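You operate a simulated robot arm through the tools that you are given. There is no shell and no other tool.

The job below is to be done with a simulated robot arm. You get a single attempt, and the scene is never put back.

## Task
Free the small cream bin, set it on the green tilt table, crank that up and tilt it.
Fine: raise the yellow bar over it to the top first; tilt only once the bin is on; the lift handwheel and the tilt table go all the way; the other small bins, panels and the teal fence stay.

It is judged by the outcome, as a careful person would: the job done as asked, and still so three seconds after it is handed in. It fails if anything else is knocked over, pushed out of place, dropped, spilled or broken.

## Robot
A 6-joint arm with a two-finger gripper, fixed in place. Base frame: the origin is at the foot of the arm, x ahead of it, y to its left, z up; the work surface is at about z = 0.8. Units: m, degrees, N and s.
Its first joint turns from -166.0 to 166.0 degrees. Payload 1.71 kg.
Tool frame: the origin (TCP) lies between the finger pads and is the grasp point; the fingertips stand 0.02 m ahead of it; z points along the fingers, y is the line along which they close. Largest opening 0.096 m; the body of the gripper starts 0.113 m behind the TCP.
Orientation is that of the tool frame in the base frame, as [roll, pitch, yaw] about the fixed x, y, z axes, in that order (R = Rz(yaw) Ry(pitch) Rx(roll)). With the fingers straight down and closing along the base's y, the tool's x points along the base's -x, its y along +y and its z along -z.

## Interface
- The arm moves only by the tool servo_tool. Its argument "targets" is a list of rows, each a list of 3 entries, a list of its own where there are three numbers: the gripper command, from -1 (fully open) to 1 (shut), values between in proportion, then the shift along the tool's x, y, z in m, then the turn, a rotation vector about the tool's x, y, z in degrees. In form: [[hand, [x, y, z], [ax, ay, az]], ...]. A call has 1 to 20 rows; each row shifts and turns the commanded pose from where the row before left it, along the tool's axes as they then stand. Each row takes 0.2 s and may step no farther than 0.05 m and 8.6 degrees from the row before; otherwise, or with a gripper value out of range, the whole call is refused. A pose out of reach is approached as far as the arm can. The call stops where the force on the tool passes 60 N (or 10 N more than at its start, if that is more) or the arm is blocked; 0.2 s more then pass. The fingers move at their own pace (about 0.045 m/s each) and stop on an object; they squeeze with about 33 N. The grip force told is the motor's: it shows also when the fingers shut on nothing. Time passes only in rows, and 0.2 s behind the last, so rows that do not move let the fingers close. The reply holds the time, the measured pose of the TCP, the force on the tool along the base axes, the opening and the grip force, in the units named above and with some noise, with the torque about the TCP (base axes, N m) and any sound that the robot's microphone picked up.
- Cameras (640 x 400 px; columns grow to the right, rows downward): "scene" is fixed at [0.4007, -0.5016, 1.4444]; the picture's right is [1.00, 0.08, 0.00], its down [0.04, -0.47, -0.88] and it looks along [-0.07, 0.88, -0.47] (base axes); focal length 369 px, centre (320, 200). "wrist" rides on the gripper at [0.066, 0.014, -0.145] in the tool frame; the picture's right is [-0.21, 0.98, 0.00], its down [-0.88, -0.18, -0.45] and it looks along [-0.44, -0.09, 0.90] (tool axes); focal length 275 px, centre (320, 200). There is no depth. A picture from a camera that has moved, and an enlarged one, comes with that camera's place and axes in the base frame and with its lens.
- get_image(camera): a new picture of that camera. No time passes.
- slide_trunk(by): slides the trunk up (or, below 0, down) by that many m; the arm rides with it, the base frame stays. It gives what a move gives, with no picture.
- zoom(camera, box): a new picture of the part [left, top, right, bottom] of that camera's present view, enlarged. No time passes.
- finish_job(): hands the job in; it is judged then, once.

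Nothing tells you positions but the pictures and the camera data. Unless the task says otherwise, let go and move clear before handing in.

The tools are called after ">>>" as a command line: name --argument value ..., lists and objects as JSON in quotes. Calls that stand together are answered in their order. servo_tool: Moves the arm, as the interface text tells. Its arguments: {"type":"object","properties":{"targets":{"type":"array","items":{"type":"array"}}},"required":["targets"]} The other tools are called the same way: slide_trunk (by) slides the trunk up or down; get_image (camera) takes a picture; zoom (camera, box) takes an enlarged picture of a part of a camera's view; finish_job () hands the job in.

At the start:

```text
time_s: 0.0
ee_pos: [0.2558, 0.4387, 1.1863]
ee_rot: [-179.9, -0.1, 180.0]
wrist_force: [0.0, -0.9, 0.8]
ft_torque: [-0.01, -0.01, -0.02]
gripper_width: 0.0962
finger_force: 0.0
trunk travel left (down, up): [-0.25, 0.14]
```

scene: 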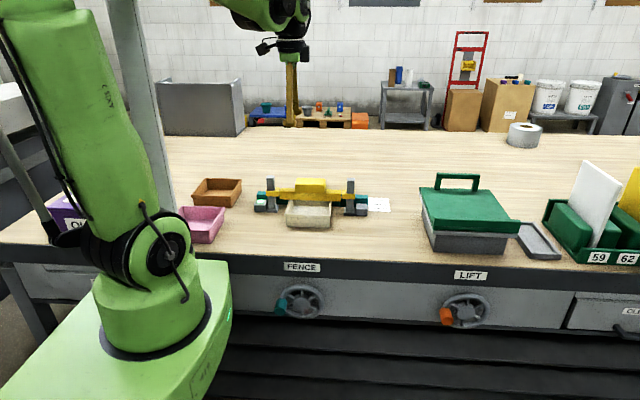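
wrist: 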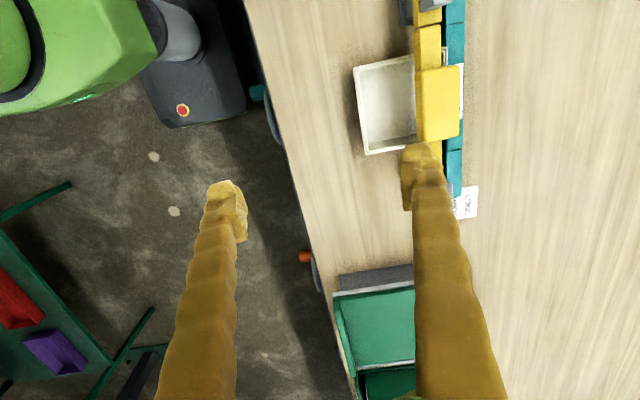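

I see a workbench with a cream bin under a yellow bar (with a teal fence behind), a green box-like thing that may be the tilt table, and handwheels labelled FENCE and LIFT on the bench front. I'll take close-up views before moving anything.

>>> zoom --camera "scene" --box '[160, 150, 400, 300]'

>>> zoom --camera "scene" --box '[400, 150, 640, 300]'

>>> zoom --camera "scene" --box '[240, 240, 520, 400]'

>>> zoom --camera "scene" --box '[240, 165, 380, 250]'

>>> zoom --camera "wrist" --box '[240, 0, 520, 400]'

```text
2.67 times, centred on (280, 225) of scene
camera zoom: at [0.4007, -0.5016, 1.4444], right [1.0, 0.08, 0.0], down [0.04, -0.47, -0.88], along [-0.07, 0.88, -0.47], focal length 984 px, centre (427, 133)
```

zoom: 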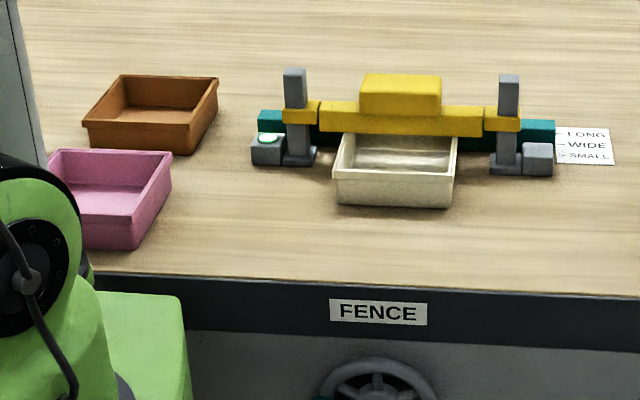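

```text
2.67 times, centred on (520, 225) of scene
camera zoom: at [0.4007, -0.5016, 1.4444], right [1.0, 0.08, 0.0], down [0.04, -0.47, -0.88], along [-0.07, 0.88, -0.47], focal length 984 px, centre (-213, 133)
```

zoom: 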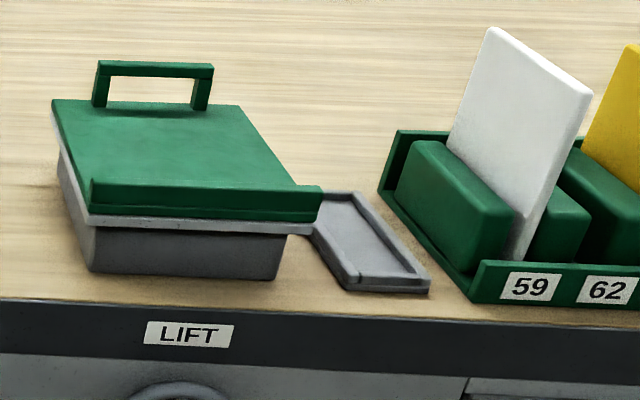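

```text
2.29 times, centred on (380, 320) of scene
camera zoom: at [0.4007, -0.5016, 1.4444], right [1.0, 0.08, 0.0], down [0.04, -0.47, -0.88], along [-0.07, 0.88, -0.47], focal length 843 px, centre (183, -74)
```

zoom: 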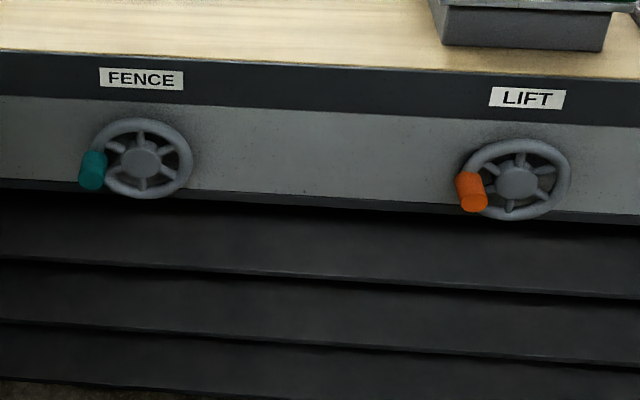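

```text
4.57 times, centred on (310, 208) of scene
camera zoom: at [0.4007, -0.5016, 1.4444], right [1.0, 0.08, 0.0], down [0.04, -0.47, -0.88], along [-0.07, 0.88, -0.47], focal length 1686 px, centre (366, 166)
```

zoom: 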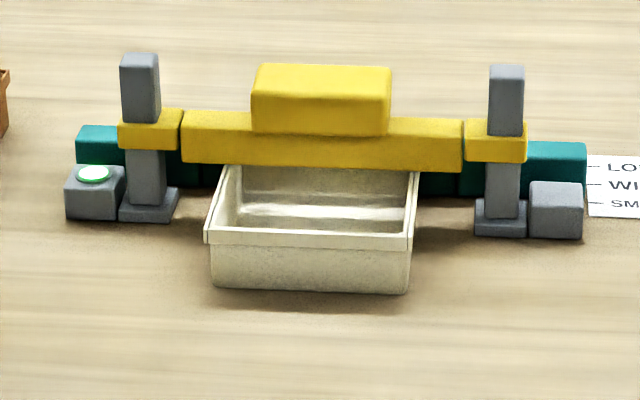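

```text
1.00 times, centred on (380, 200) of wrist (not enlarged: the box is as wide or as high as the picture)
camera zoom: at [0.1892, 0.4515, 1.3335], right [0.21, 0.98, 0.0], down [0.88, -0.18, 0.44], along [0.43, -0.09, -0.9], focal length 275 px, centre (260, 200)
```

zoom: 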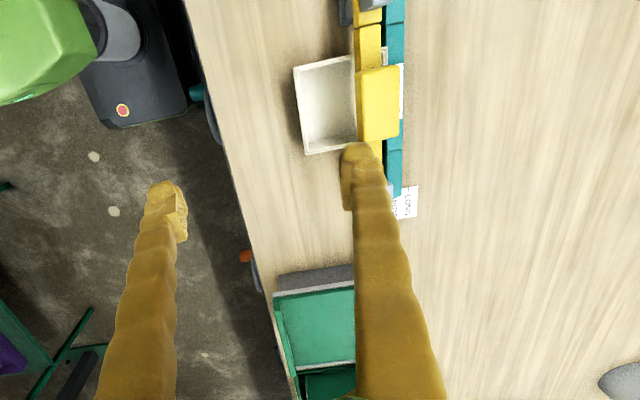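

The cream bin sits at about x 0.21–0.35, y 0.50–0.61, under the yellow bar. The green tilt table is near x 0.65–0.9, y 0.42–0.66, and the LIFT wheel hub is near (0.77, 0.33, 0.62). I'll move the arm over the bar for a closer wrist view.

>>> servo_tool --targets '[[-1, [0, 0.04, 0], [0, 0, 0]], [-1, [0, 0.04, 0], [0, 0, 0]], [-1, [0, 0.04, 0], [0, 0, 0]], [-1, [0, 0.04, 0], [0, 0, 0]]]'

>>> get_image --camera "wrist"

>>> get_image --camera "scene"

```text
time_s: 1.0
ee_pos: [0.2351, 0.6005, 1.1922]
ee_rot: [179.9, 0.8, -179.9]
wrist_force: [-0.2, -0.5, 0.2]
ft_torque: [0.06, -0.04, -0.02]
gripper_width: 0.096
finger_force: 0.0
trunk travel left (down, up): [-0.25, 0.14]
```

```text
taken
camera wrist: at [0.1665, 0.6133, 1.337], right [0.2, 0.98, 0.0], down [0.87, -0.18, 0.46], along [0.45, -0.09, -0.89], focal length 275 px, centre (320, 200)
```

wrist: 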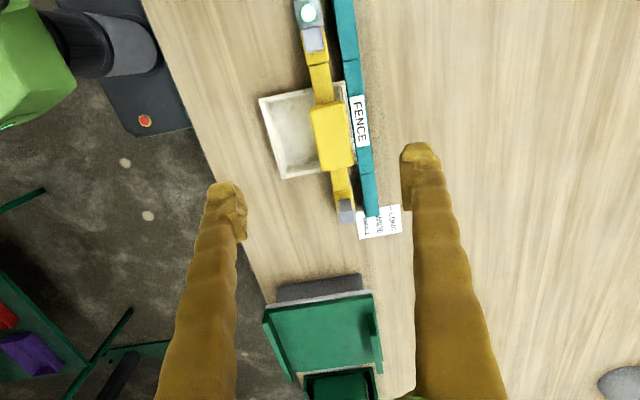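

```text
taken
```

scene: 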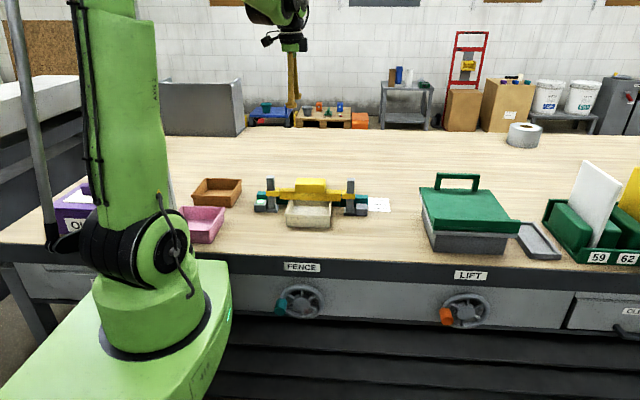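

The bin reaches under the bar up to the teal FENCE board. I'll zoom in here and check where the arm has settled.

>>> zoom --camera "wrist" --box '[240, 0, 420, 240]'

>>> zoom --camera "wrist" --box '[240, 240, 440, 400]'

>>> servo_tool --targets '[[-1, [0, 0, 0], [0, 0, 0]], [-1, [0, 0, 0], [0, 0, 0]]]'

```text
1.67 times, centred on (330, 120) of wrist
camera zoom: at [0.1665, 0.6133, 1.337], right [0.2, 0.98, 0.0], down [0.87, -0.18, 0.46], along [0.45, -0.09, -0.89], focal length 459 px, centre (303, 333)
```

zoom: 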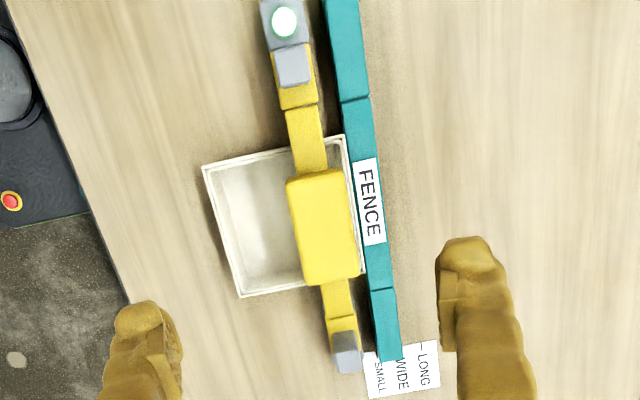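

```text
2.50 times, centred on (340, 320) of wrist
camera zoom: at [0.1665, 0.6133, 1.337], right [0.2, 0.98, 0.0], down [0.87, -0.18, 0.46], along [0.45, -0.09, -0.89], focal length 688 px, centre (270, -100)
```

zoom: 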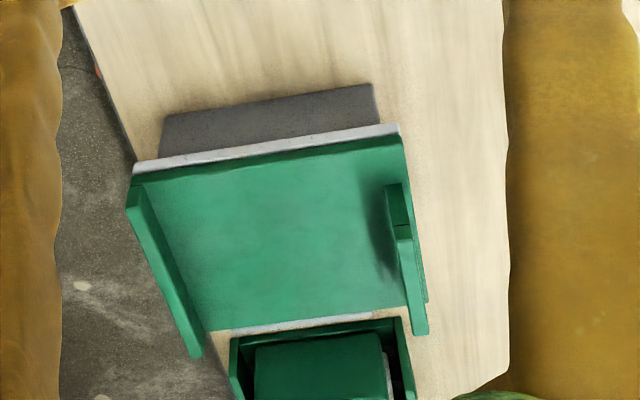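

```text
time_s: 1.6
ee_pos: [0.2362, 0.6005, 1.1914]
ee_rot: [179.9, 0.8, -180.0]
wrist_force: [-0.3, 0.3, -0.3]
ft_torque: [0.01, -0.02, -0.01]
gripper_width: 0.0959
finger_force: 0.0
trunk travel left (down, up): [-0.25, 0.14]
```

The block on the bar is at about x 0.28, y 0.611 and spans z 0.883–0.913, with the fence just behind it and lower. I'll descend partway above it and look again before gripping.

>>> servo_tool --targets '[[-1, [-0.012, 0.006, 0.03], [0, 0, 0]], [-1, [-0.012, 0.006, 0.04], [0, 0, 0]], [-1, [0, 0, 0.04], [0, 0, 0]], [-1, [0, 0, 0.04], [0, 0, 0]], [-1, [0, 0, 0.03], [0, 0, 0]], [-1, [0, 0, 0], [0, 0, 0]]]'

>>> get_image --camera "wrist"

>>> get_image --camera "scene"

```text
time_s: 3.0
ee_pos: [0.2648, 0.6106, 1.0113]
ee_rot: [-179.9, 0.8, 180.0]
wrist_force: [0.0, 0.1, -0.1]
ft_torque: [-0.02, -0.02, -0.01]
gripper_width: 0.0962
finger_force: 0.0
trunk travel left (down, up): [-0.25, 0.14]
```

```text
taken
camera wrist: at [0.1971, 0.6224, 1.155], right [0.21, 0.98, 0.0], down [0.87, -0.18, 0.46], along [0.45, -0.09, -0.89], focal length 275 px, centre (320, 200)
```

wrist: 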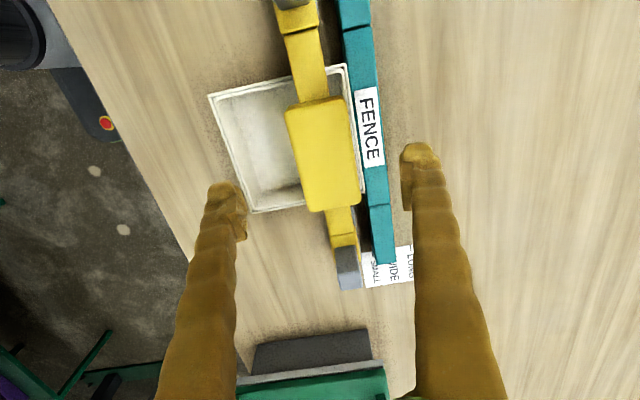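

```text
taken
```

scene: 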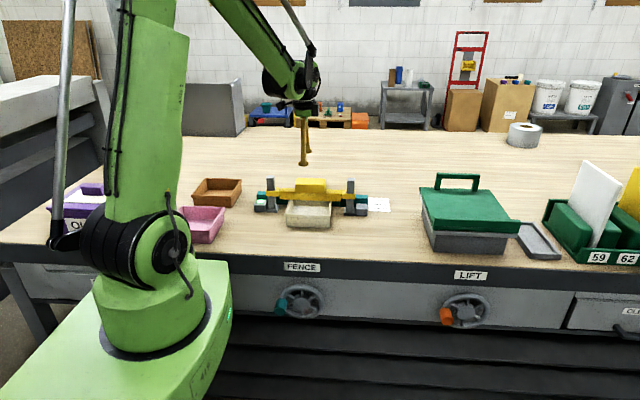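

The arm's pose tracks a little off the command, so I'll work from the measured poses. The view agrees with my estimate of the block, so I'll descend to it, fingers either side, and close.

>>> servo_tool --targets '[[-1, [-0.007, 0.0005, 0.03], [0, 0.4, 0]], [-1, [-0.007, 0.0005, 0.03], [0, 0.4, 0]], [-1, [0, 0, 0.03], [0, 0, 0]], [-1, [0, 0, 0.022], [0, 0, 0]], [-1, [0, 0, 0], [0, 0, 0]]]'

>>> get_image --camera "wrist"

>>> zoom --camera "scene" --box '[240, 130, 400, 250]'

```text
time_s: 4.2
ee_pos: [0.2809, 0.6101, 0.9025]
ee_rot: [179.9, 0.1, -179.9]
wrist_force: [1.1, 0.9, 0.5]
ft_torque: [0.0, 0.02, 0.03]
gripper_width: 0.0961
finger_force: 0.1
trunk travel left (down, up): [-0.25, 0.14]
```

```text
taken
camera wrist: at [0.214, 0.6241, 1.0478], right [0.21, 0.98, 0.0], down [0.88, -0.18, 0.44], along [0.43, -0.09, -0.9], focal length 275 px, centre (320, 200)
```

wrist: 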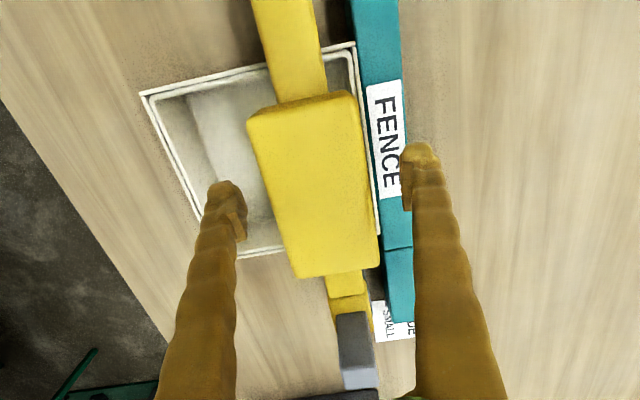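

```text
3.33 times, centred on (320, 190) of scene
camera zoom: at [0.4007, -0.5016, 1.4444], right [1.0, 0.08, 0.0], down [0.04, -0.47, -0.88], along [-0.07, 0.88, -0.47], focal length 1230 px, centre (320, 233)
```

zoom: 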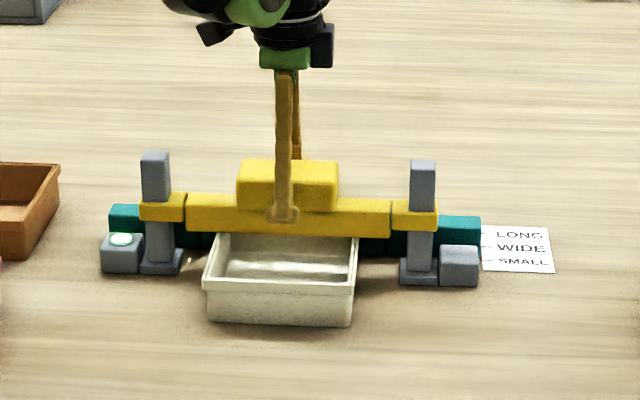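

The fingers straddle the block. I'll drop 8 mm more for a fuller grip, then close.

>>> servo_tool --targets '[[-1, [0, 0.001, 0.008], [0, 0, 0]], [-1, [0, 0, 0], [0, 0, 0]], [0.0, [0, 0, 0], [0, 0, 0]], [0.5, [0, 0, 0], [0, 0, 0]], [1, [0, 0, 0], [0, 0, 0]], [1, [0, 0, 0], [0, 0, 0]], [1, [0, 0, 0], [0, 0, 0]]]'

>>> zoom --camera "scene" --box '[240, 130, 400, 250]'

```text
time_s: 5.8
ee_pos: [0.2802, 0.6126, 0.893]
ee_rot: [179.9, 0.0, -179.8]
wrist_force: [-0.5, -8.2, -2.3]
ft_torque: [0.08, -0.02, -0.04]
gripper_width: 0.0591
finger_force: 34.5
trunk travel left (down, up): [-0.25, 0.14]
```

```text
3.33 times, centred on (320, 190) of scene
camera zoom: at [0.4007, -0.5016, 1.4444], right [1.0, 0.08, 0.0], down [0.04, -0.47, -0.88], along [-0.07, 0.88, -0.47], focal length 1230 px, centre (320, 233)
```

zoom: 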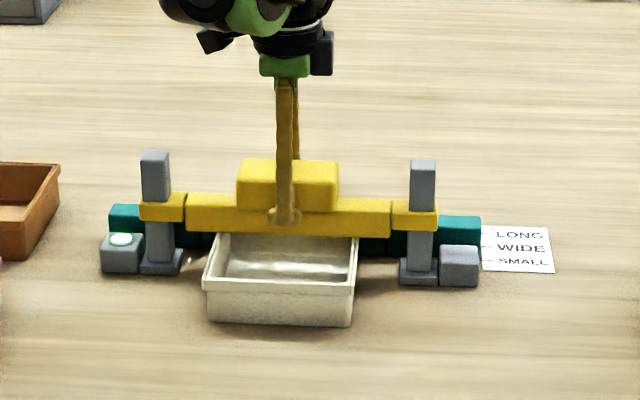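

I have the block at 59 mm wide. Now I'll raise the bar gently in small steps and watch the force.

>>> servo_tool --targets '[[1, [0, 0, -0.005], [0, 0, 0]], [1, [0, 0, -0.005], [0, 0, 0]], [1, [0, 0, -0.005], [0, 0, 0]], [1, [0, 0, -0.005], [0, 0, 0]], [1, [0, 0, 0], [0, 0, 0]]]'

>>> zoom --camera "scene" --box '[240, 130, 400, 250]'

```text
time_s: 7.0
ee_pos: [0.2803, 0.6118, 0.9125]
ee_rot: [179.9, 0.0, 180.0]
wrist_force: [3.6, -23.1, -2.6]
ft_torque: [0.29, 0.07, -0.02]
gripper_width: 0.0589
finger_force: 34.7
trunk travel left (down, up): [-0.25, 0.14]
```

```text
3.33 times, centred on (320, 190) of scene
camera zoom: at [0.4007, -0.5016, 1.4444], right [1.0, 0.08, 0.0], down [0.04, -0.47, -0.88], along [-0.07, 0.88, -0.47], focal length 1230 px, centre (320, 233)
```

zoom: 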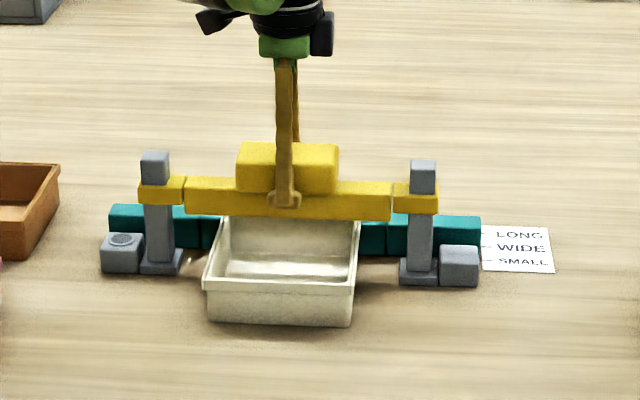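

The bar rises with the gripper, and the lamp at its left went out. There is some sideways load in y, so I'll shift slightly to relieve it.

>>> servo_tool --targets '[[1, [0, -0.002, 0], [0, 0, 0]], [1, [0, 0, 0], [0, 0, 0]]]'

```text
time_s: 7.6
ee_pos: [0.2803, 0.6124, 0.9106]
ee_rot: [179.8, 0.0, -180.0]
wrist_force: [11.3, -0.3, 0.7]
ft_torque: [0.43, 0.02, -0.07]
gripper_width: 0.0592
finger_force: 35.5
trunk travel left (down, up): [-0.25, 0.14]
```

That cleared the y load. I'll keep lifting slowly.

>>> servo_tool --targets '[[1, [0, 0, -0.005], [0, 0, 0]], [1, [0, 0, -0.005], [0, 0, 0]], [1, [0, 0, -0.005], [0, 0, 0]], [1, [0, 0, 0], [0, 0, 0]]]'

>>> zoom --camera "scene" --box '[240, 130, 400, 250]'

```text
time_s: 8.6
ee_pos: [0.2794, 0.6122, 0.9272]
ee_rot: [-180.0, 0.0, 180.0]
wrist_force: [14.0, 13.3, -2.2]
ft_torque: [-0.35, 0.3, -0.11]
gripper_width: 0.0592
finger_force: 34.9
trunk travel left (down, up): [-0.25, 0.14]
```

```text
3.33 times, centred on (320, 190) of scene
camera zoom: at [0.4007, -0.5016, 1.4444], right [1.0, 0.08, 0.0], down [0.04, -0.47, -0.88], along [-0.07, 0.88, -0.47], focal length 1230 px, centre (320, 233)
```

zoom: 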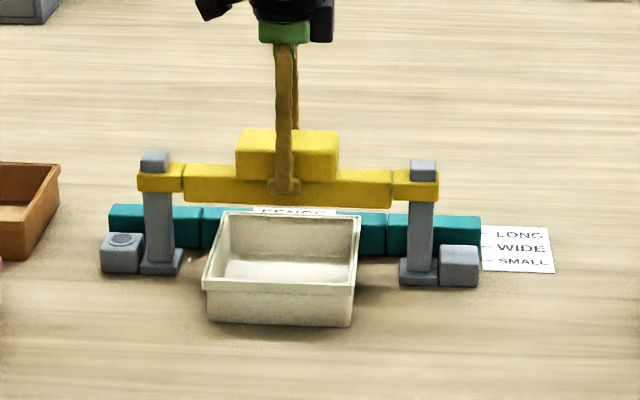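

The bar is close to the post tops. I'll relieve the side load and continue up until it stops.

>>> servo_tool --targets '[[1, [-0.001, 0.001, 0], [0, 0, 0]], [1, [0, 0, -0.004], [0, 0, 0]], [1, [0, 0, -0.004], [0, 0, 0]], [1, [0, 0, 0], [0, 0, 0]]]'

>>> zoom --camera "scene" --box '[240, 130, 400, 250]'

```text
time_s: 9.6
ee_pos: [0.2801, 0.6123, 0.9334]
ee_rot: [-179.8, 0.0, -179.9]
wrist_force: [-2.3, -11.8, -48.3]
ft_torque: [0.41, -0.04, -0.01]
gripper_width: 0.0594
finger_force: 34.4
trunk travel left (down, up): [-0.25, 0.14]
```

```text
3.33 times, centred on (320, 190) of scene
camera zoom: at [0.4007, -0.5016, 1.4444], right [1.0, 0.08, 0.0], down [0.04, -0.47, -0.88], along [-0.07, 0.88, -0.47], focal length 1230 px, centre (320, 233)
```

zoom: 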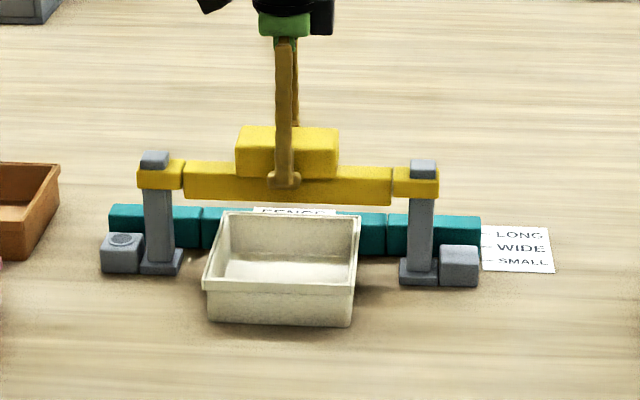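

The stop is reached, with 48 N pushing back at z≈0.933. I'll take the load off and open the fingers slightly to see whether the bar stays up on its own.

>>> servo_tool --targets '[[1, [0, -0.001, 0.003], [0, 0, 0]], [1, [0, 0, 0], [0, 0, 0]], [-0.3, [0, 0, 0], [0, 0, 0]], [-0.3, [0, 0, 0], [0, 0, 0]]]'

>>> zoom --camera "scene" --box '[240, 130, 400, 250]'

```text
time_s: 10.6
ee_pos: [0.2795, 0.611, 0.9322]
ee_rot: [-179.9, 0.0, -179.9]
wrist_force: [-0.2, 0.5, 0.3]
ft_torque: [-0.02, -0.02, -0.02]
gripper_width: 0.0629
finger_force: 0.4
trunk travel left (down, up): [-0.25, 0.14]
```

```text
3.33 times, centred on (320, 190) of scene
camera zoom: at [0.4007, -0.5016, 1.4444], right [1.0, 0.08, 0.0], down [0.04, -0.47, -0.88], along [-0.07, 0.88, -0.47], focal length 1230 px, centre (320, 233)
```

zoom: 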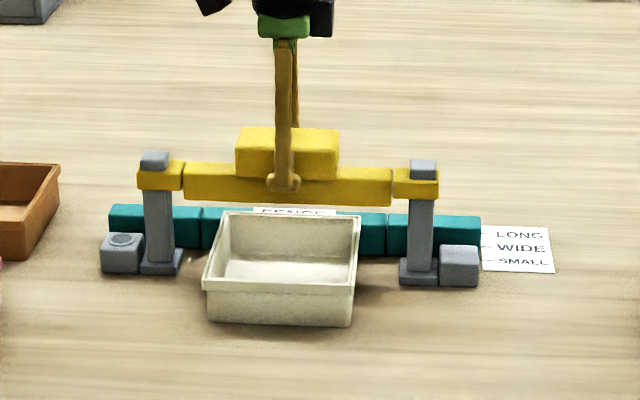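

The bar holds at the top by itself. I'll open, rise clear and move above the bin's front wall.

>>> servo_tool --targets '[[-1, [0, 0, 0], [0, 0, 0]], [-1, [0, 0, 0], [0, 0, 0]], [-1, [0, 0, -0.03], [0, 0, 0]], [-1, [0, 0, -0.04], [0, 0, 0]], [-1, [0, -0.04, 0], [0, 0, 0]], [-1, [0, -0.04, 0], [0, 0, 0]], [-1, [0, -0.03, 0], [0, 0, 0]], [-1, [0, 0, 0], [0, 0, 0]]]'

>>> get_image --camera "wrist"

>>> get_image --camera "scene"

```text
time_s: 12.4
ee_pos: [0.2801, 0.5036, 0.9999]
ee_rot: [179.8, 0.0, 180.0]
wrist_force: [-0.3, -0.3, -0.2]
ft_torque: [0.05, 0.03, -0.02]
gripper_width: 0.0957
finger_force: 0.1
trunk travel left (down, up): [-0.25, 0.14]
```

```text
taken
camera wrist: at [0.214, 0.5164, 1.1461], right [0.21, 0.98, 0.0], down [0.88, -0.18, 0.44], along [0.43, -0.09, -0.9], focal length 275 px, centre (320, 200)
```

wrist: 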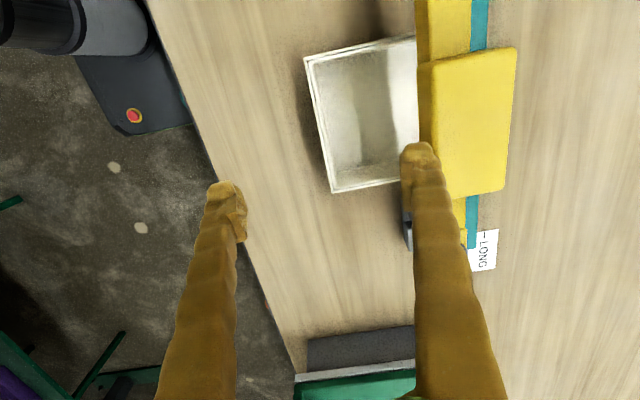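

```text
taken
```

scene: 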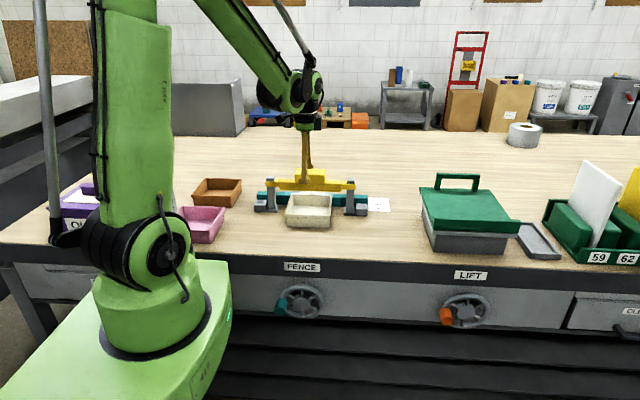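

The bin's front wall is at y≈0.502–0.508, with its centre at x≈0.282. I'll descend with one finger inside and one outside the wall.

>>> servo_tool --targets '[[-1, [-0.001, 0.001, 0.04], [0, 0, 0]], [-1, [-0.001, 0.001, 0.04], [0, 0, 0]], [-1, [0, 0, 0.04], [0, 0, 0]], [-1, [0, 0, 0.03], [0, 0, 0]], [-1, [0, 0, 0.01], [0, 0, 0]], [-1, [0, 0, 0], [0, 0, 0]]]'

>>> get_image --camera "wrist"

>>> zoom --camera "scene" --box '[240, 130, 400, 250]'

```text
time_s: 13.8
ee_pos: [0.2818, 0.5055, 0.8398]
ee_rot: [179.9, -0.1, -180.0]
wrist_force: [-0.3, -0.1, 0.4]
ft_torque: [-0.03, -0.03, 0.02]
gripper_width: 0.0963
finger_force: 0.0
trunk travel left (down, up): [-0.25, 0.14]
```

```text
taken
camera wrist: at [0.2154, 0.5188, 0.9865], right [0.21, 0.98, 0.0], down [0.88, -0.18, 0.44], along [0.43, -0.09, -0.9], focal length 275 px, centre (320, 200)
```

wrist: 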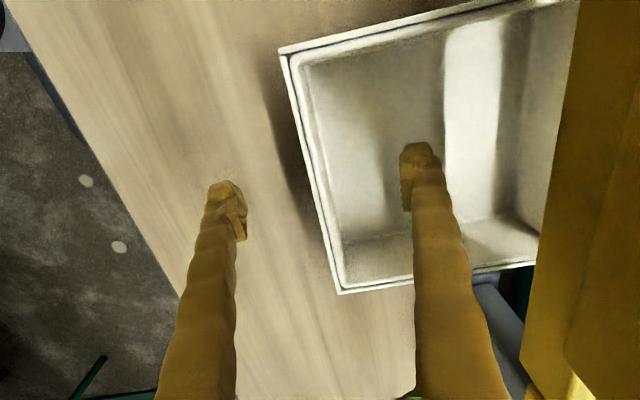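

```text
3.33 times, centred on (320, 190) of scene
camera zoom: at [0.4007, -0.5016, 1.4444], right [1.0, 0.08, 0.0], down [0.04, -0.47, -0.88], along [-0.07, 0.88, -0.47], focal length 1230 px, centre (320, 233)
```

zoom: 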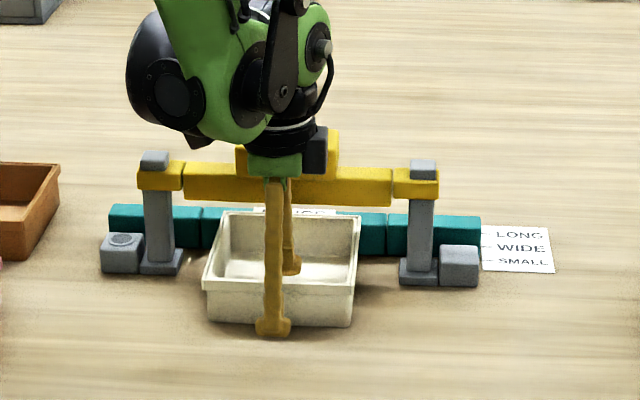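

The rim is at z≈0.846, so the tips overlap the wall by about 27 mm. I'll go 5 mm lower and pinch the front wall.

>>> servo_tool --targets '[[-1, [0, 0, 0.005], [0, 0, 0]], [-1, [0, 0, 0], [0, 0, 0]], [0.0, [0, 0, 0], [0, 0, 0]], [0.6, [0, 0, 0], [0, 0, 0]], [0.8, [0, 0, 0], [0, 0, 0]], [1, [0, 0, 0], [0, 0, 0]], [1, [0, 0, 0], [0, 0, 0]], [1, [0, 0, 0], [0, 0, 0]]]'

>>> get_image --camera "wrist"

>>> zoom --camera "scene" --box '[240, 130, 400, 250]'

```text
time_s: 15.6
ee_pos: [0.2818, 0.5057, 0.8346]
ee_rot: [-180.0, 0.0, -179.9]
wrist_force: [-0.2, -0.3, -0.9]
ft_torque: [-0.03, -0.02, 0.04]
gripper_width: 0.006
finger_force: 21.6
trunk travel left (down, up): [-0.25, 0.14]
```

```text
taken
camera wrist: at [0.2157, 0.518, 0.9818], right [0.21, 0.98, 0.0], down [0.88, -0.18, 0.44], along [0.43, -0.09, -0.9], focal length 275 px, centre (320, 200)
```

wrist: 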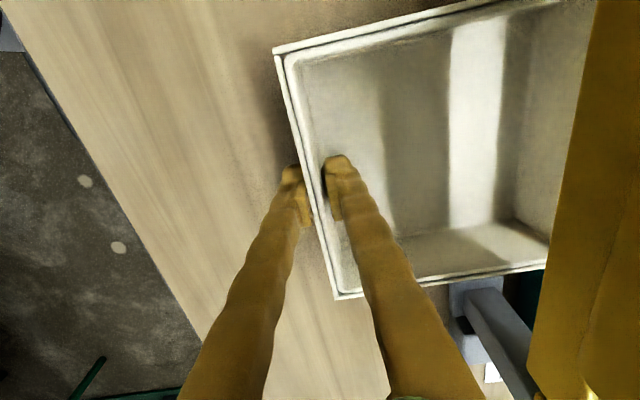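

```text
3.33 times, centred on (320, 190) of scene
camera zoom: at [0.4007, -0.5016, 1.4444], right [1.0, 0.08, 0.0], down [0.04, -0.47, -0.88], along [-0.07, 0.88, -0.47], focal length 1230 px, centre (320, 233)
```

zoom: 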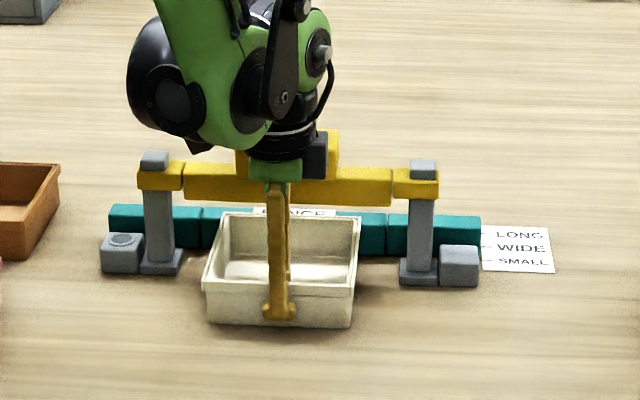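

The wall is pinched at 6 mm. I'll lift a few millimetres and check that the bin comes up level.

>>> servo_tool --targets '[[1, [0, 0, 0], [0, 0, 0]], [1, [0, 0, -0.004], [0, 0, 0]], [1, [0, 0, -0.004], [0, 0, 0]], [1, [0, 0, 0], [0, 0, 0]]]'

>>> zoom --camera "scene" --box '[240, 130, 400, 250]'

>>> get_image --camera "wrist"

```text
time_s: 16.6
ee_pos: [0.2823, 0.5047, 0.8443]
ee_rot: [179.9, 0.1, -179.8]
wrist_force: [0.4, -0.1, -0.7]
ft_torque: [-0.02, 0.06, -0.01]
gripper_width: 0.0059
finger_force: 31.9
trunk travel left (down, up): [-0.25, 0.14]
```

```text
3.33 times, centred on (320, 190) of scene
camera zoom: at [0.4007, -0.5016, 1.4444], right [1.0, 0.08, 0.0], down [0.04, -0.47, -0.88], along [-0.07, 0.88, -0.47], focal length 1230 px, centre (320, 233)
```

zoom: 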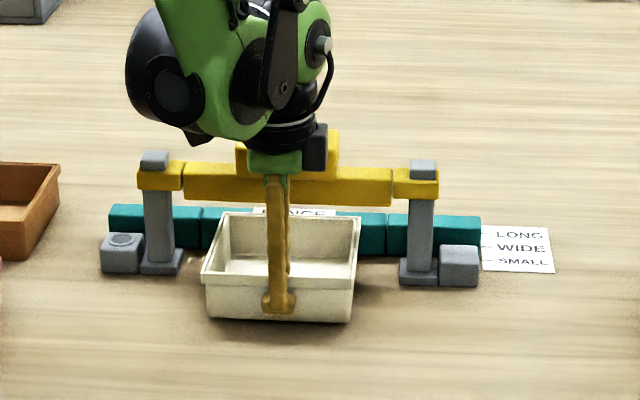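

```text
taken
camera wrist: at [0.2155, 0.5173, 0.99], right [0.2, 0.98, 0.0], down [0.88, -0.18, 0.44], along [0.43, -0.09, -0.9], focal length 275 px, centre (320, 200)
```

wrist: 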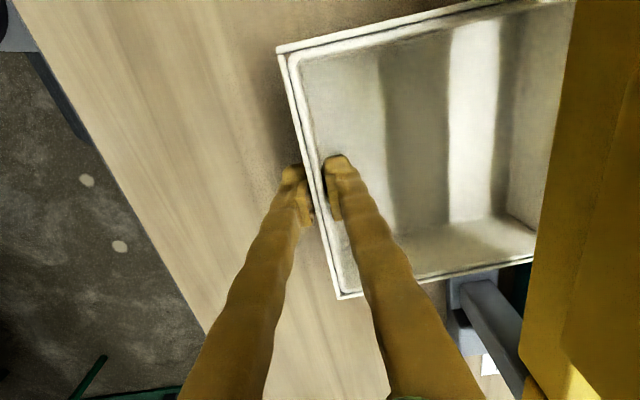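

The bin lifts level and is light. I'll pull it straight out toward the front, clear of the bar, then raise it.

>>> servo_tool --targets '[[1, [0, -0.01, 0], [0, 0, 0]], [1, [0, -0.02, 0], [0, 0, 0]], [1, [0, -0.025, 0], [0, 0, 0]], [1, [0, -0.025, 0], [0, 0, 0]], [1, [0, -0.025, 0], [0, 0, 0]], [1, [0, -0.015, 0], [0, 0, 0]], [1, [0, 0, -0.02], [0, 0, 0]], [1, [0, 0, -0.03], [0, 0, 0]], [1, [0, 0, -0.03], [0, 0, 0]], [1, [0, 0, 0], [0, 0, 0]]]'

>>> get_image --camera "scene"

>>> get_image --camera "wrist"

```text
time_s: 18.8
ee_pos: [0.2858, 0.3837, 0.9211]
ee_rot: [179.9, -0.2, -179.9]
wrist_force: [1.1, -0.6, -1.9]
ft_torque: [-0.12, 0.07, 0.0]
gripper_width: 0.0061
finger_force: 31.8
trunk travel left (down, up): [-0.25, 0.14]
```

```text
taken
```

scene: 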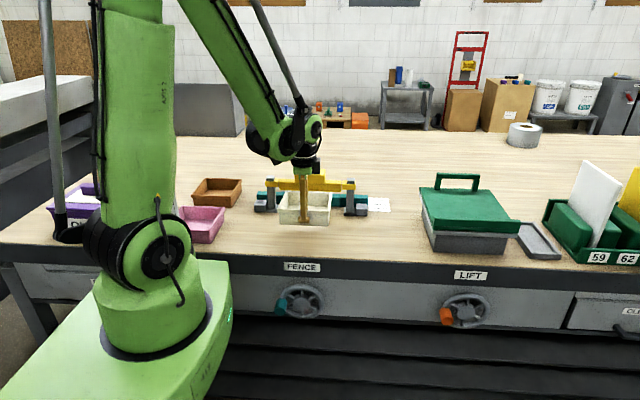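

```text
taken
camera wrist: at [0.2203, 0.3964, 1.0683], right [0.2, 0.98, 0.0], down [0.88, -0.18, 0.44], along [0.43, -0.09, -0.9], focal length 275 px, centre (320, 200)
```

wrist: 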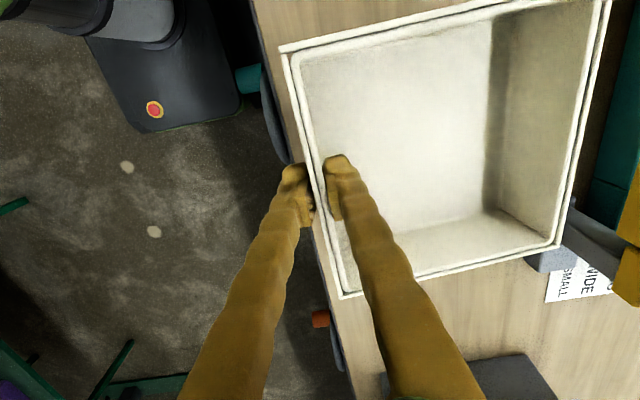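

The bin is free. I'll raise it more and carry it toward the tilt table, stopping short to look.

>>> servo_tool --targets '[[1, [0, 0, -0.03], [0, 0, 0]], [1, [0, 0, -0.03], [0, 0, 0]], [1, [0, 0, -0.03], [0, 0, 0]], [1, [-0.03, 0, -0.01], [0, 0, 0]], [1, [-0.035, 0, 0], [0, 0, 0]], [1, [-0.035, 0, 0], [0, 0, 0]], [1, [-0.035, 0, 0], [0, 0, 0]], [1, [-0.035, 0, 0], [0, 0, 0]], [1, [-0.03, 0, 0], [0, 0, 0]], [1, [0, 0, 0], [0, 0, 0]]]'

>>> get_image --camera "scene"

>>> get_image --camera "wrist"

```text
time_s: 21.0
ee_pos: [0.4842, 0.3823, 1.0249]
ee_rot: [-180.0, -0.1, -179.9]
wrist_force: [0.3, 0.4, -2.0]
ft_torque: [-0.18, 0.01, 0.0]
gripper_width: 0.0058
finger_force: 32.1
trunk travel left (down, up): [-0.25, 0.14]
```

```text
taken
```

scene: 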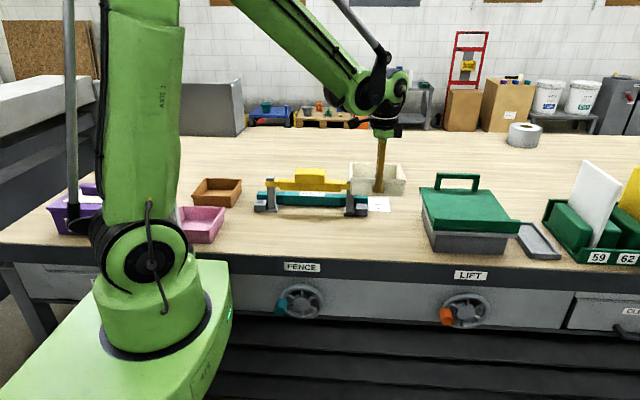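

```text
taken
camera wrist: at [0.4178, 0.3954, 1.1715], right [0.21, 0.98, 0.0], down [0.88, -0.18, 0.44], along [0.43, -0.09, -0.9], focal length 275 px, centre (320, 200)
```

wrist: 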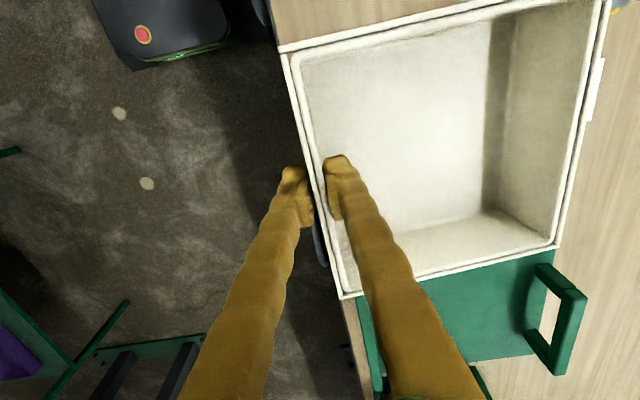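

The table and handle are visible: its lip is near y≈0.40 and its back edge near y≈0.645. I'll carry the bin to above the plate centre at x≈0.78.

>>> servo_tool --targets '[[1, [-0.033, 0.0065, 0], [0, 0, 0]], [1, [-0.033, 0.0065, 0], [0, 0, 0]], [1, [-0.033, 0.0065, 0], [0, 0, 0]], [1, [-0.033, 0.0065, 0], [0, 0, 0]], [1, [-0.033, 0.0065, 0], [0, 0, 0]], [1, [-0.033, 0.0065, 0], [0, 0, 0]], [1, [-0.033, 0.0065, 0], [0, 0, 0]], [1, [-0.033, 0.0065, 0], [0, 0, 0]], [1, [-0.03, 0.006, 0], [0, 0, 0]], [1, [0, 0, 0], [0, 0, 0]], [1, [0, 0, 0], [0, 0, 0]]]'

>>> get_image --camera "scene"

>>> get_image --camera "wrist"

```text
time_s: 23.4
ee_pos: [0.7756, 0.4452, 1.023]
ee_rot: [-180.0, -0.1, -179.9]
wrist_force: [1.0, 0.3, -1.6]
ft_torque: [-0.17, 0.01, 0.0]
gripper_width: 0.006
finger_force: 32.1
trunk travel left (down, up): [-0.25, 0.14]
```

```text
taken
```

scene: 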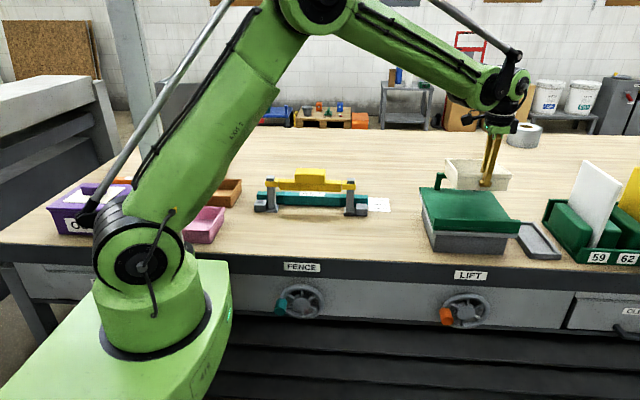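

```text
taken
camera wrist: at [0.7083, 0.4573, 1.1686], right [0.2, 0.98, 0.0], down [0.88, -0.18, 0.44], along [0.43, -0.09, -0.9], focal length 275 px, centre (320, 200)
```

wrist: 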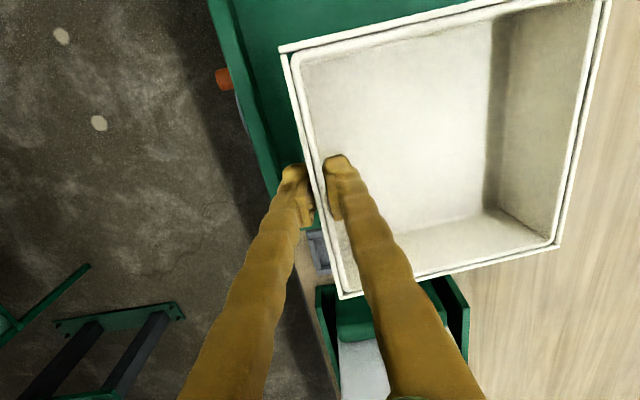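

The arm reaches fine here, and the lip's inner edge is at y≈0.397. I'll shift 1 cm toward the lip and lower partway.

>>> servo_tool --targets '[[1, [-0.004, -0.006, 0.02], [0, 0, 0]], [1, [0, -0.004, 0.02], [0, 0, 0]], [1, [0, 0, 0.02], [0, 0, 0]], [1, [0, 0, 0.015], [0, 0, 0]], [1, [0, 0, 0], [0, 0, 0]], [1, [0, 0, 0], [0, 0, 0]]]'

>>> zoom --camera "scene" --box '[400, 130, 560, 270]'

>>> get_image --camera "wrist"

```text
time_s: 24.8
ee_pos: [0.7805, 0.4339, 0.9492]
ee_rot: [-180.0, 0.0, -179.9]
wrist_force: [0.6, 0.7, -1.3]
ft_torque: [-0.02, 0.04, -0.03]
gripper_width: 0.0061
finger_force: 32.4
trunk travel left (down, up): [-0.25, 0.14]
```

```text
2.86 times, centred on (480, 200) of scene
camera zoom: at [0.4007, -0.5016, 1.4444], right [1.0, 0.08, 0.0], down [0.04, -0.47, -0.88], along [-0.07, 0.88, -0.47], focal length 1054 px, centre (-137, 200)
```

zoom: 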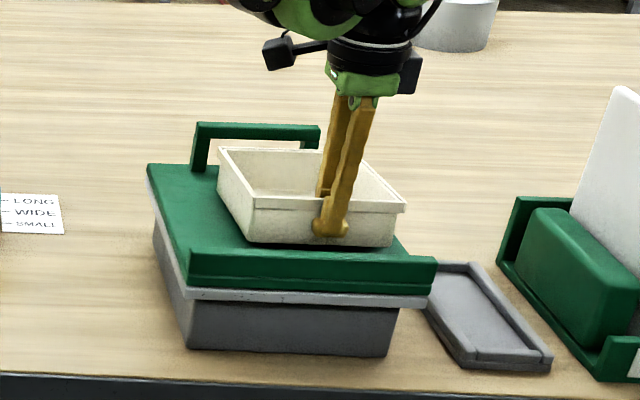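

```text
taken
camera wrist: at [0.7151, 0.4459, 1.0948], right [0.21, 0.98, 0.0], down [0.88, -0.18, 0.44], along [0.43, -0.09, -0.9], focal length 275 px, centre (320, 200)
```

wrist: 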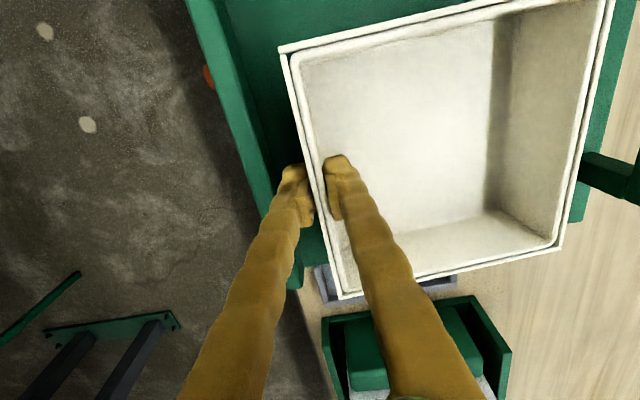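

The bin is over the plate, clear of both the handle and the lip. I'll lower slowly until it touches.

>>> servo_tool --targets '[[1, [0, 0, 0.005], [0, 0, 0]], [1, [0, 0, 0.005], [0, 0, 0]], [1, [0, 0, 0.005], [0, 0, 0]], [1, [0, 0, 0], [0, 0, 0]]]'

>>> zoom --camera "scene" --box '[400, 130, 560, 270]'

```text
time_s: 25.8
ee_pos: [0.7801, 0.4319, 0.9363]
ee_rot: [179.8, 0.0, -180.0]
wrist_force: [6.6, 6.6, 25.6]
ft_torque: [0.1, 0.15, -0.02]
gripper_width: 0.0058
finger_force: 31.6
trunk travel left (down, up): [-0.25, 0.14]
```

```text
2.86 times, centred on (480, 200) of scene
camera zoom: at [0.4007, -0.5016, 1.4444], right [1.0, 0.08, 0.0], down [0.04, -0.47, -0.88], along [-0.07, 0.88, -0.47], focal length 1054 px, centre (-137, 200)
```

zoom: 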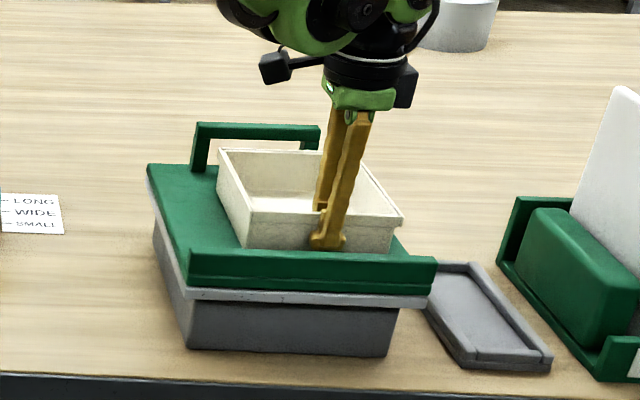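

The bin touched down with a 25 N push. I'll ease off 2 mm, open a little, and check.

>>> servo_tool --targets '[[1, [0, 0, -0.002], [0, 0, 0]], [1, [0, 0, 0], [0, 0, 0]], [0.6, [0, 0, 0], [0, 0, 0]], [0.4, [0, 0, 0], [0, 0, 0]], [0.4, [0, 0, 0], [0, 0, 0]]]'

>>> zoom --camera "scene" --box '[400, 130, 560, 270]'

>>> get_image --camera "wrist"

```text
time_s: 27.0
ee_pos: [0.7812, 0.432, 0.9353]
ee_rot: [180.0, 0.1, -179.9]
wrist_force: [0.0, 1.2, -1.5]
ft_torque: [0.02, 0.0, 0.0]
gripper_width: 0.028
finger_force: 0.0
trunk travel left (down, up): [-0.25, 0.14]
```

```text
2.86 times, centred on (480, 200) of scene
camera zoom: at [0.4007, -0.5016, 1.4444], right [1.0, 0.08, 0.0], down [0.04, -0.47, -0.88], along [-0.07, 0.88, -0.47], focal length 1054 px, centre (-137, 200)
```

zoom: 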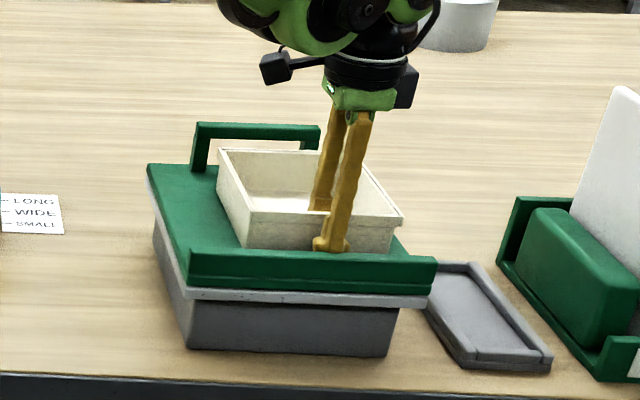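

```text
taken
camera wrist: at [0.7147, 0.4443, 1.0812], right [0.21, 0.98, 0.0], down [0.88, -0.18, 0.44], along [0.43, -0.09, -0.9], focal length 275 px, centre (320, 200)
```

wrist: 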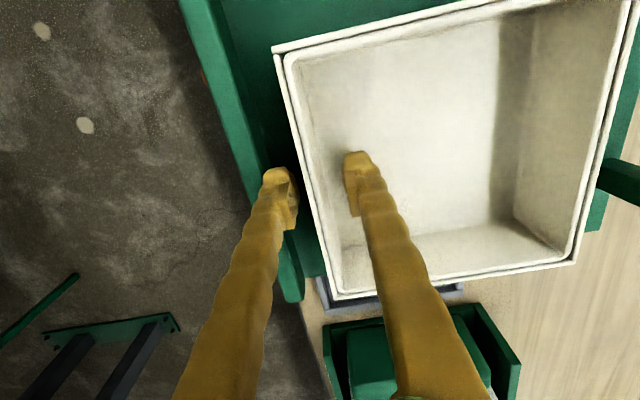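

The bin is standing on the plate. To stop it sliding when tilted, I'll nudge it up against the lip with closed fingers from inside its front wall. First I'll rise and close.

>>> servo_tool --targets '[[0.4, [0, 0, -0.03], [0, 0, 0]], [0.4, [0, 0, -0.03], [0, 0, 0]], [0.8, [0, 0.025, 0], [0, 0, 0]], [1, [0, 0.02, 0], [0, 0, 0]], [1, [0, 0, 0], [0, 0, 0]], [1, [0, 0, 0], [0, 0, 0]], [1, [0, 0, 0.03], [0, 0, 0]], [1, [0, 0, 0.025], [0, 0, 0]], [1, [0, 0, 0], [0, 0, 0]]]'

>>> get_image --camera "wrist"

>>> zoom --camera "scene" --box '[400, 130, 560, 270]'

```text
time_s: 29.0
ee_pos: [0.7817, 0.4746, 0.9414]
ee_rot: [180.0, 0.0, -180.0]
wrist_force: [0.2, -0.3, -0.4]
ft_torque: [-0.01, 0.03, 0.04]
gripper_width: 0.0
finger_force: 29.2
trunk travel left (down, up): [-0.25, 0.14]
```

```text
taken
camera wrist: at [0.7144, 0.4873, 1.087], right [0.21, 0.98, 0.0], down [0.88, -0.18, 0.44], along [0.43, -0.09, -0.9], focal length 275 px, centre (320, 200)
```

wrist: 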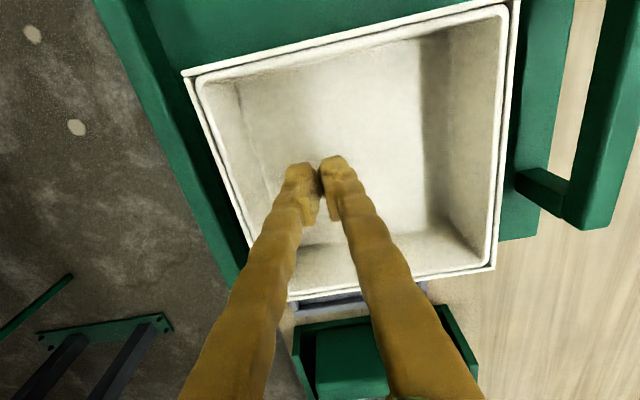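

```text
2.86 times, centred on (480, 200) of scene
camera zoom: at [0.4007, -0.5016, 1.4444], right [1.0, 0.08, 0.0], down [0.04, -0.47, -0.88], along [-0.07, 0.88, -0.47], focal length 1054 px, centre (-137, 200)
```

zoom: 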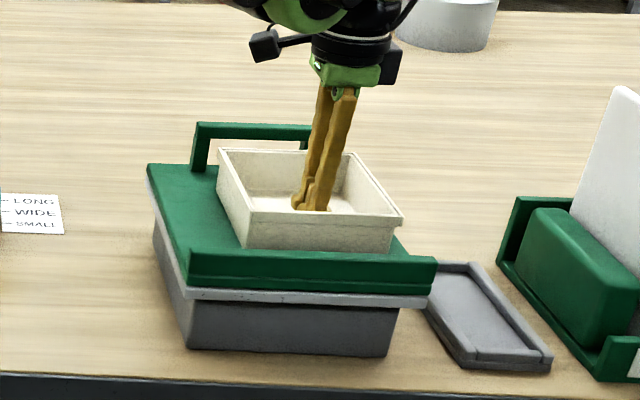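

The fingers are inside the bin. I'll push gently toward the lip.

>>> servo_tool --targets '[[1, [0, -0.008, 0], [0, 0, 0]], [1, [0, -0.008, 0], [0, 0, 0]], [1, [0, -0.008, 0], [0, 0, 0]], [1, [0, -0.006, 0], [0, 0, 0]], [1, [0, -0.006, 0], [0, 0, 0]], [1, [0, -0.006, 0], [0, 0, 0]], [1, [0, 0, 0], [0, 0, 0]]]'

>>> get_image --camera "wrist"

>>> zoom --camera "scene" --box '[400, 130, 560, 270]'

```text
time_s: 30.6
ee_pos: [0.7796, 0.4337, 0.9397]
ee_rot: [180.0, 0.0, 180.0]
wrist_force: [0.3, -0.2, 1.6]
ft_torque: [0.02, 0.0, -0.02]
gripper_width: 0.0003
finger_force: 29.1
trunk travel left (down, up): [-0.25, 0.14]
```

```text
taken
camera wrist: at [0.7124, 0.4466, 1.0865], right [0.21, 0.98, 0.0], down [0.88, -0.18, 0.44], along [0.43, -0.09, -0.9], focal length 275 px, centre (320, 200)
```

wrist: 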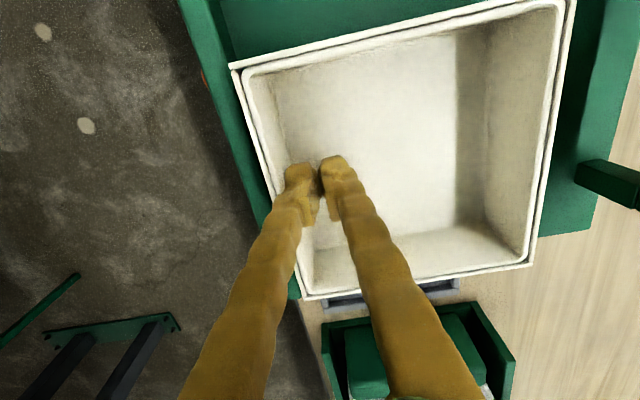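

```text
2.86 times, centred on (480, 200) of scene
camera zoom: at [0.4007, -0.5016, 1.4444], right [1.0, 0.08, 0.0], down [0.04, -0.47, -0.88], along [-0.07, 0.88, -0.47], focal length 1054 px, centre (-137, 200)
```

zoom: 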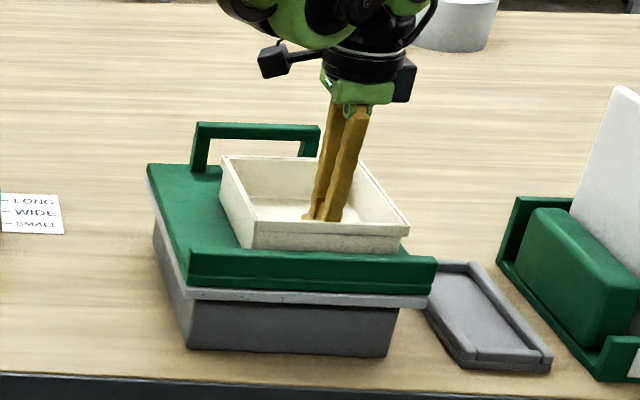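

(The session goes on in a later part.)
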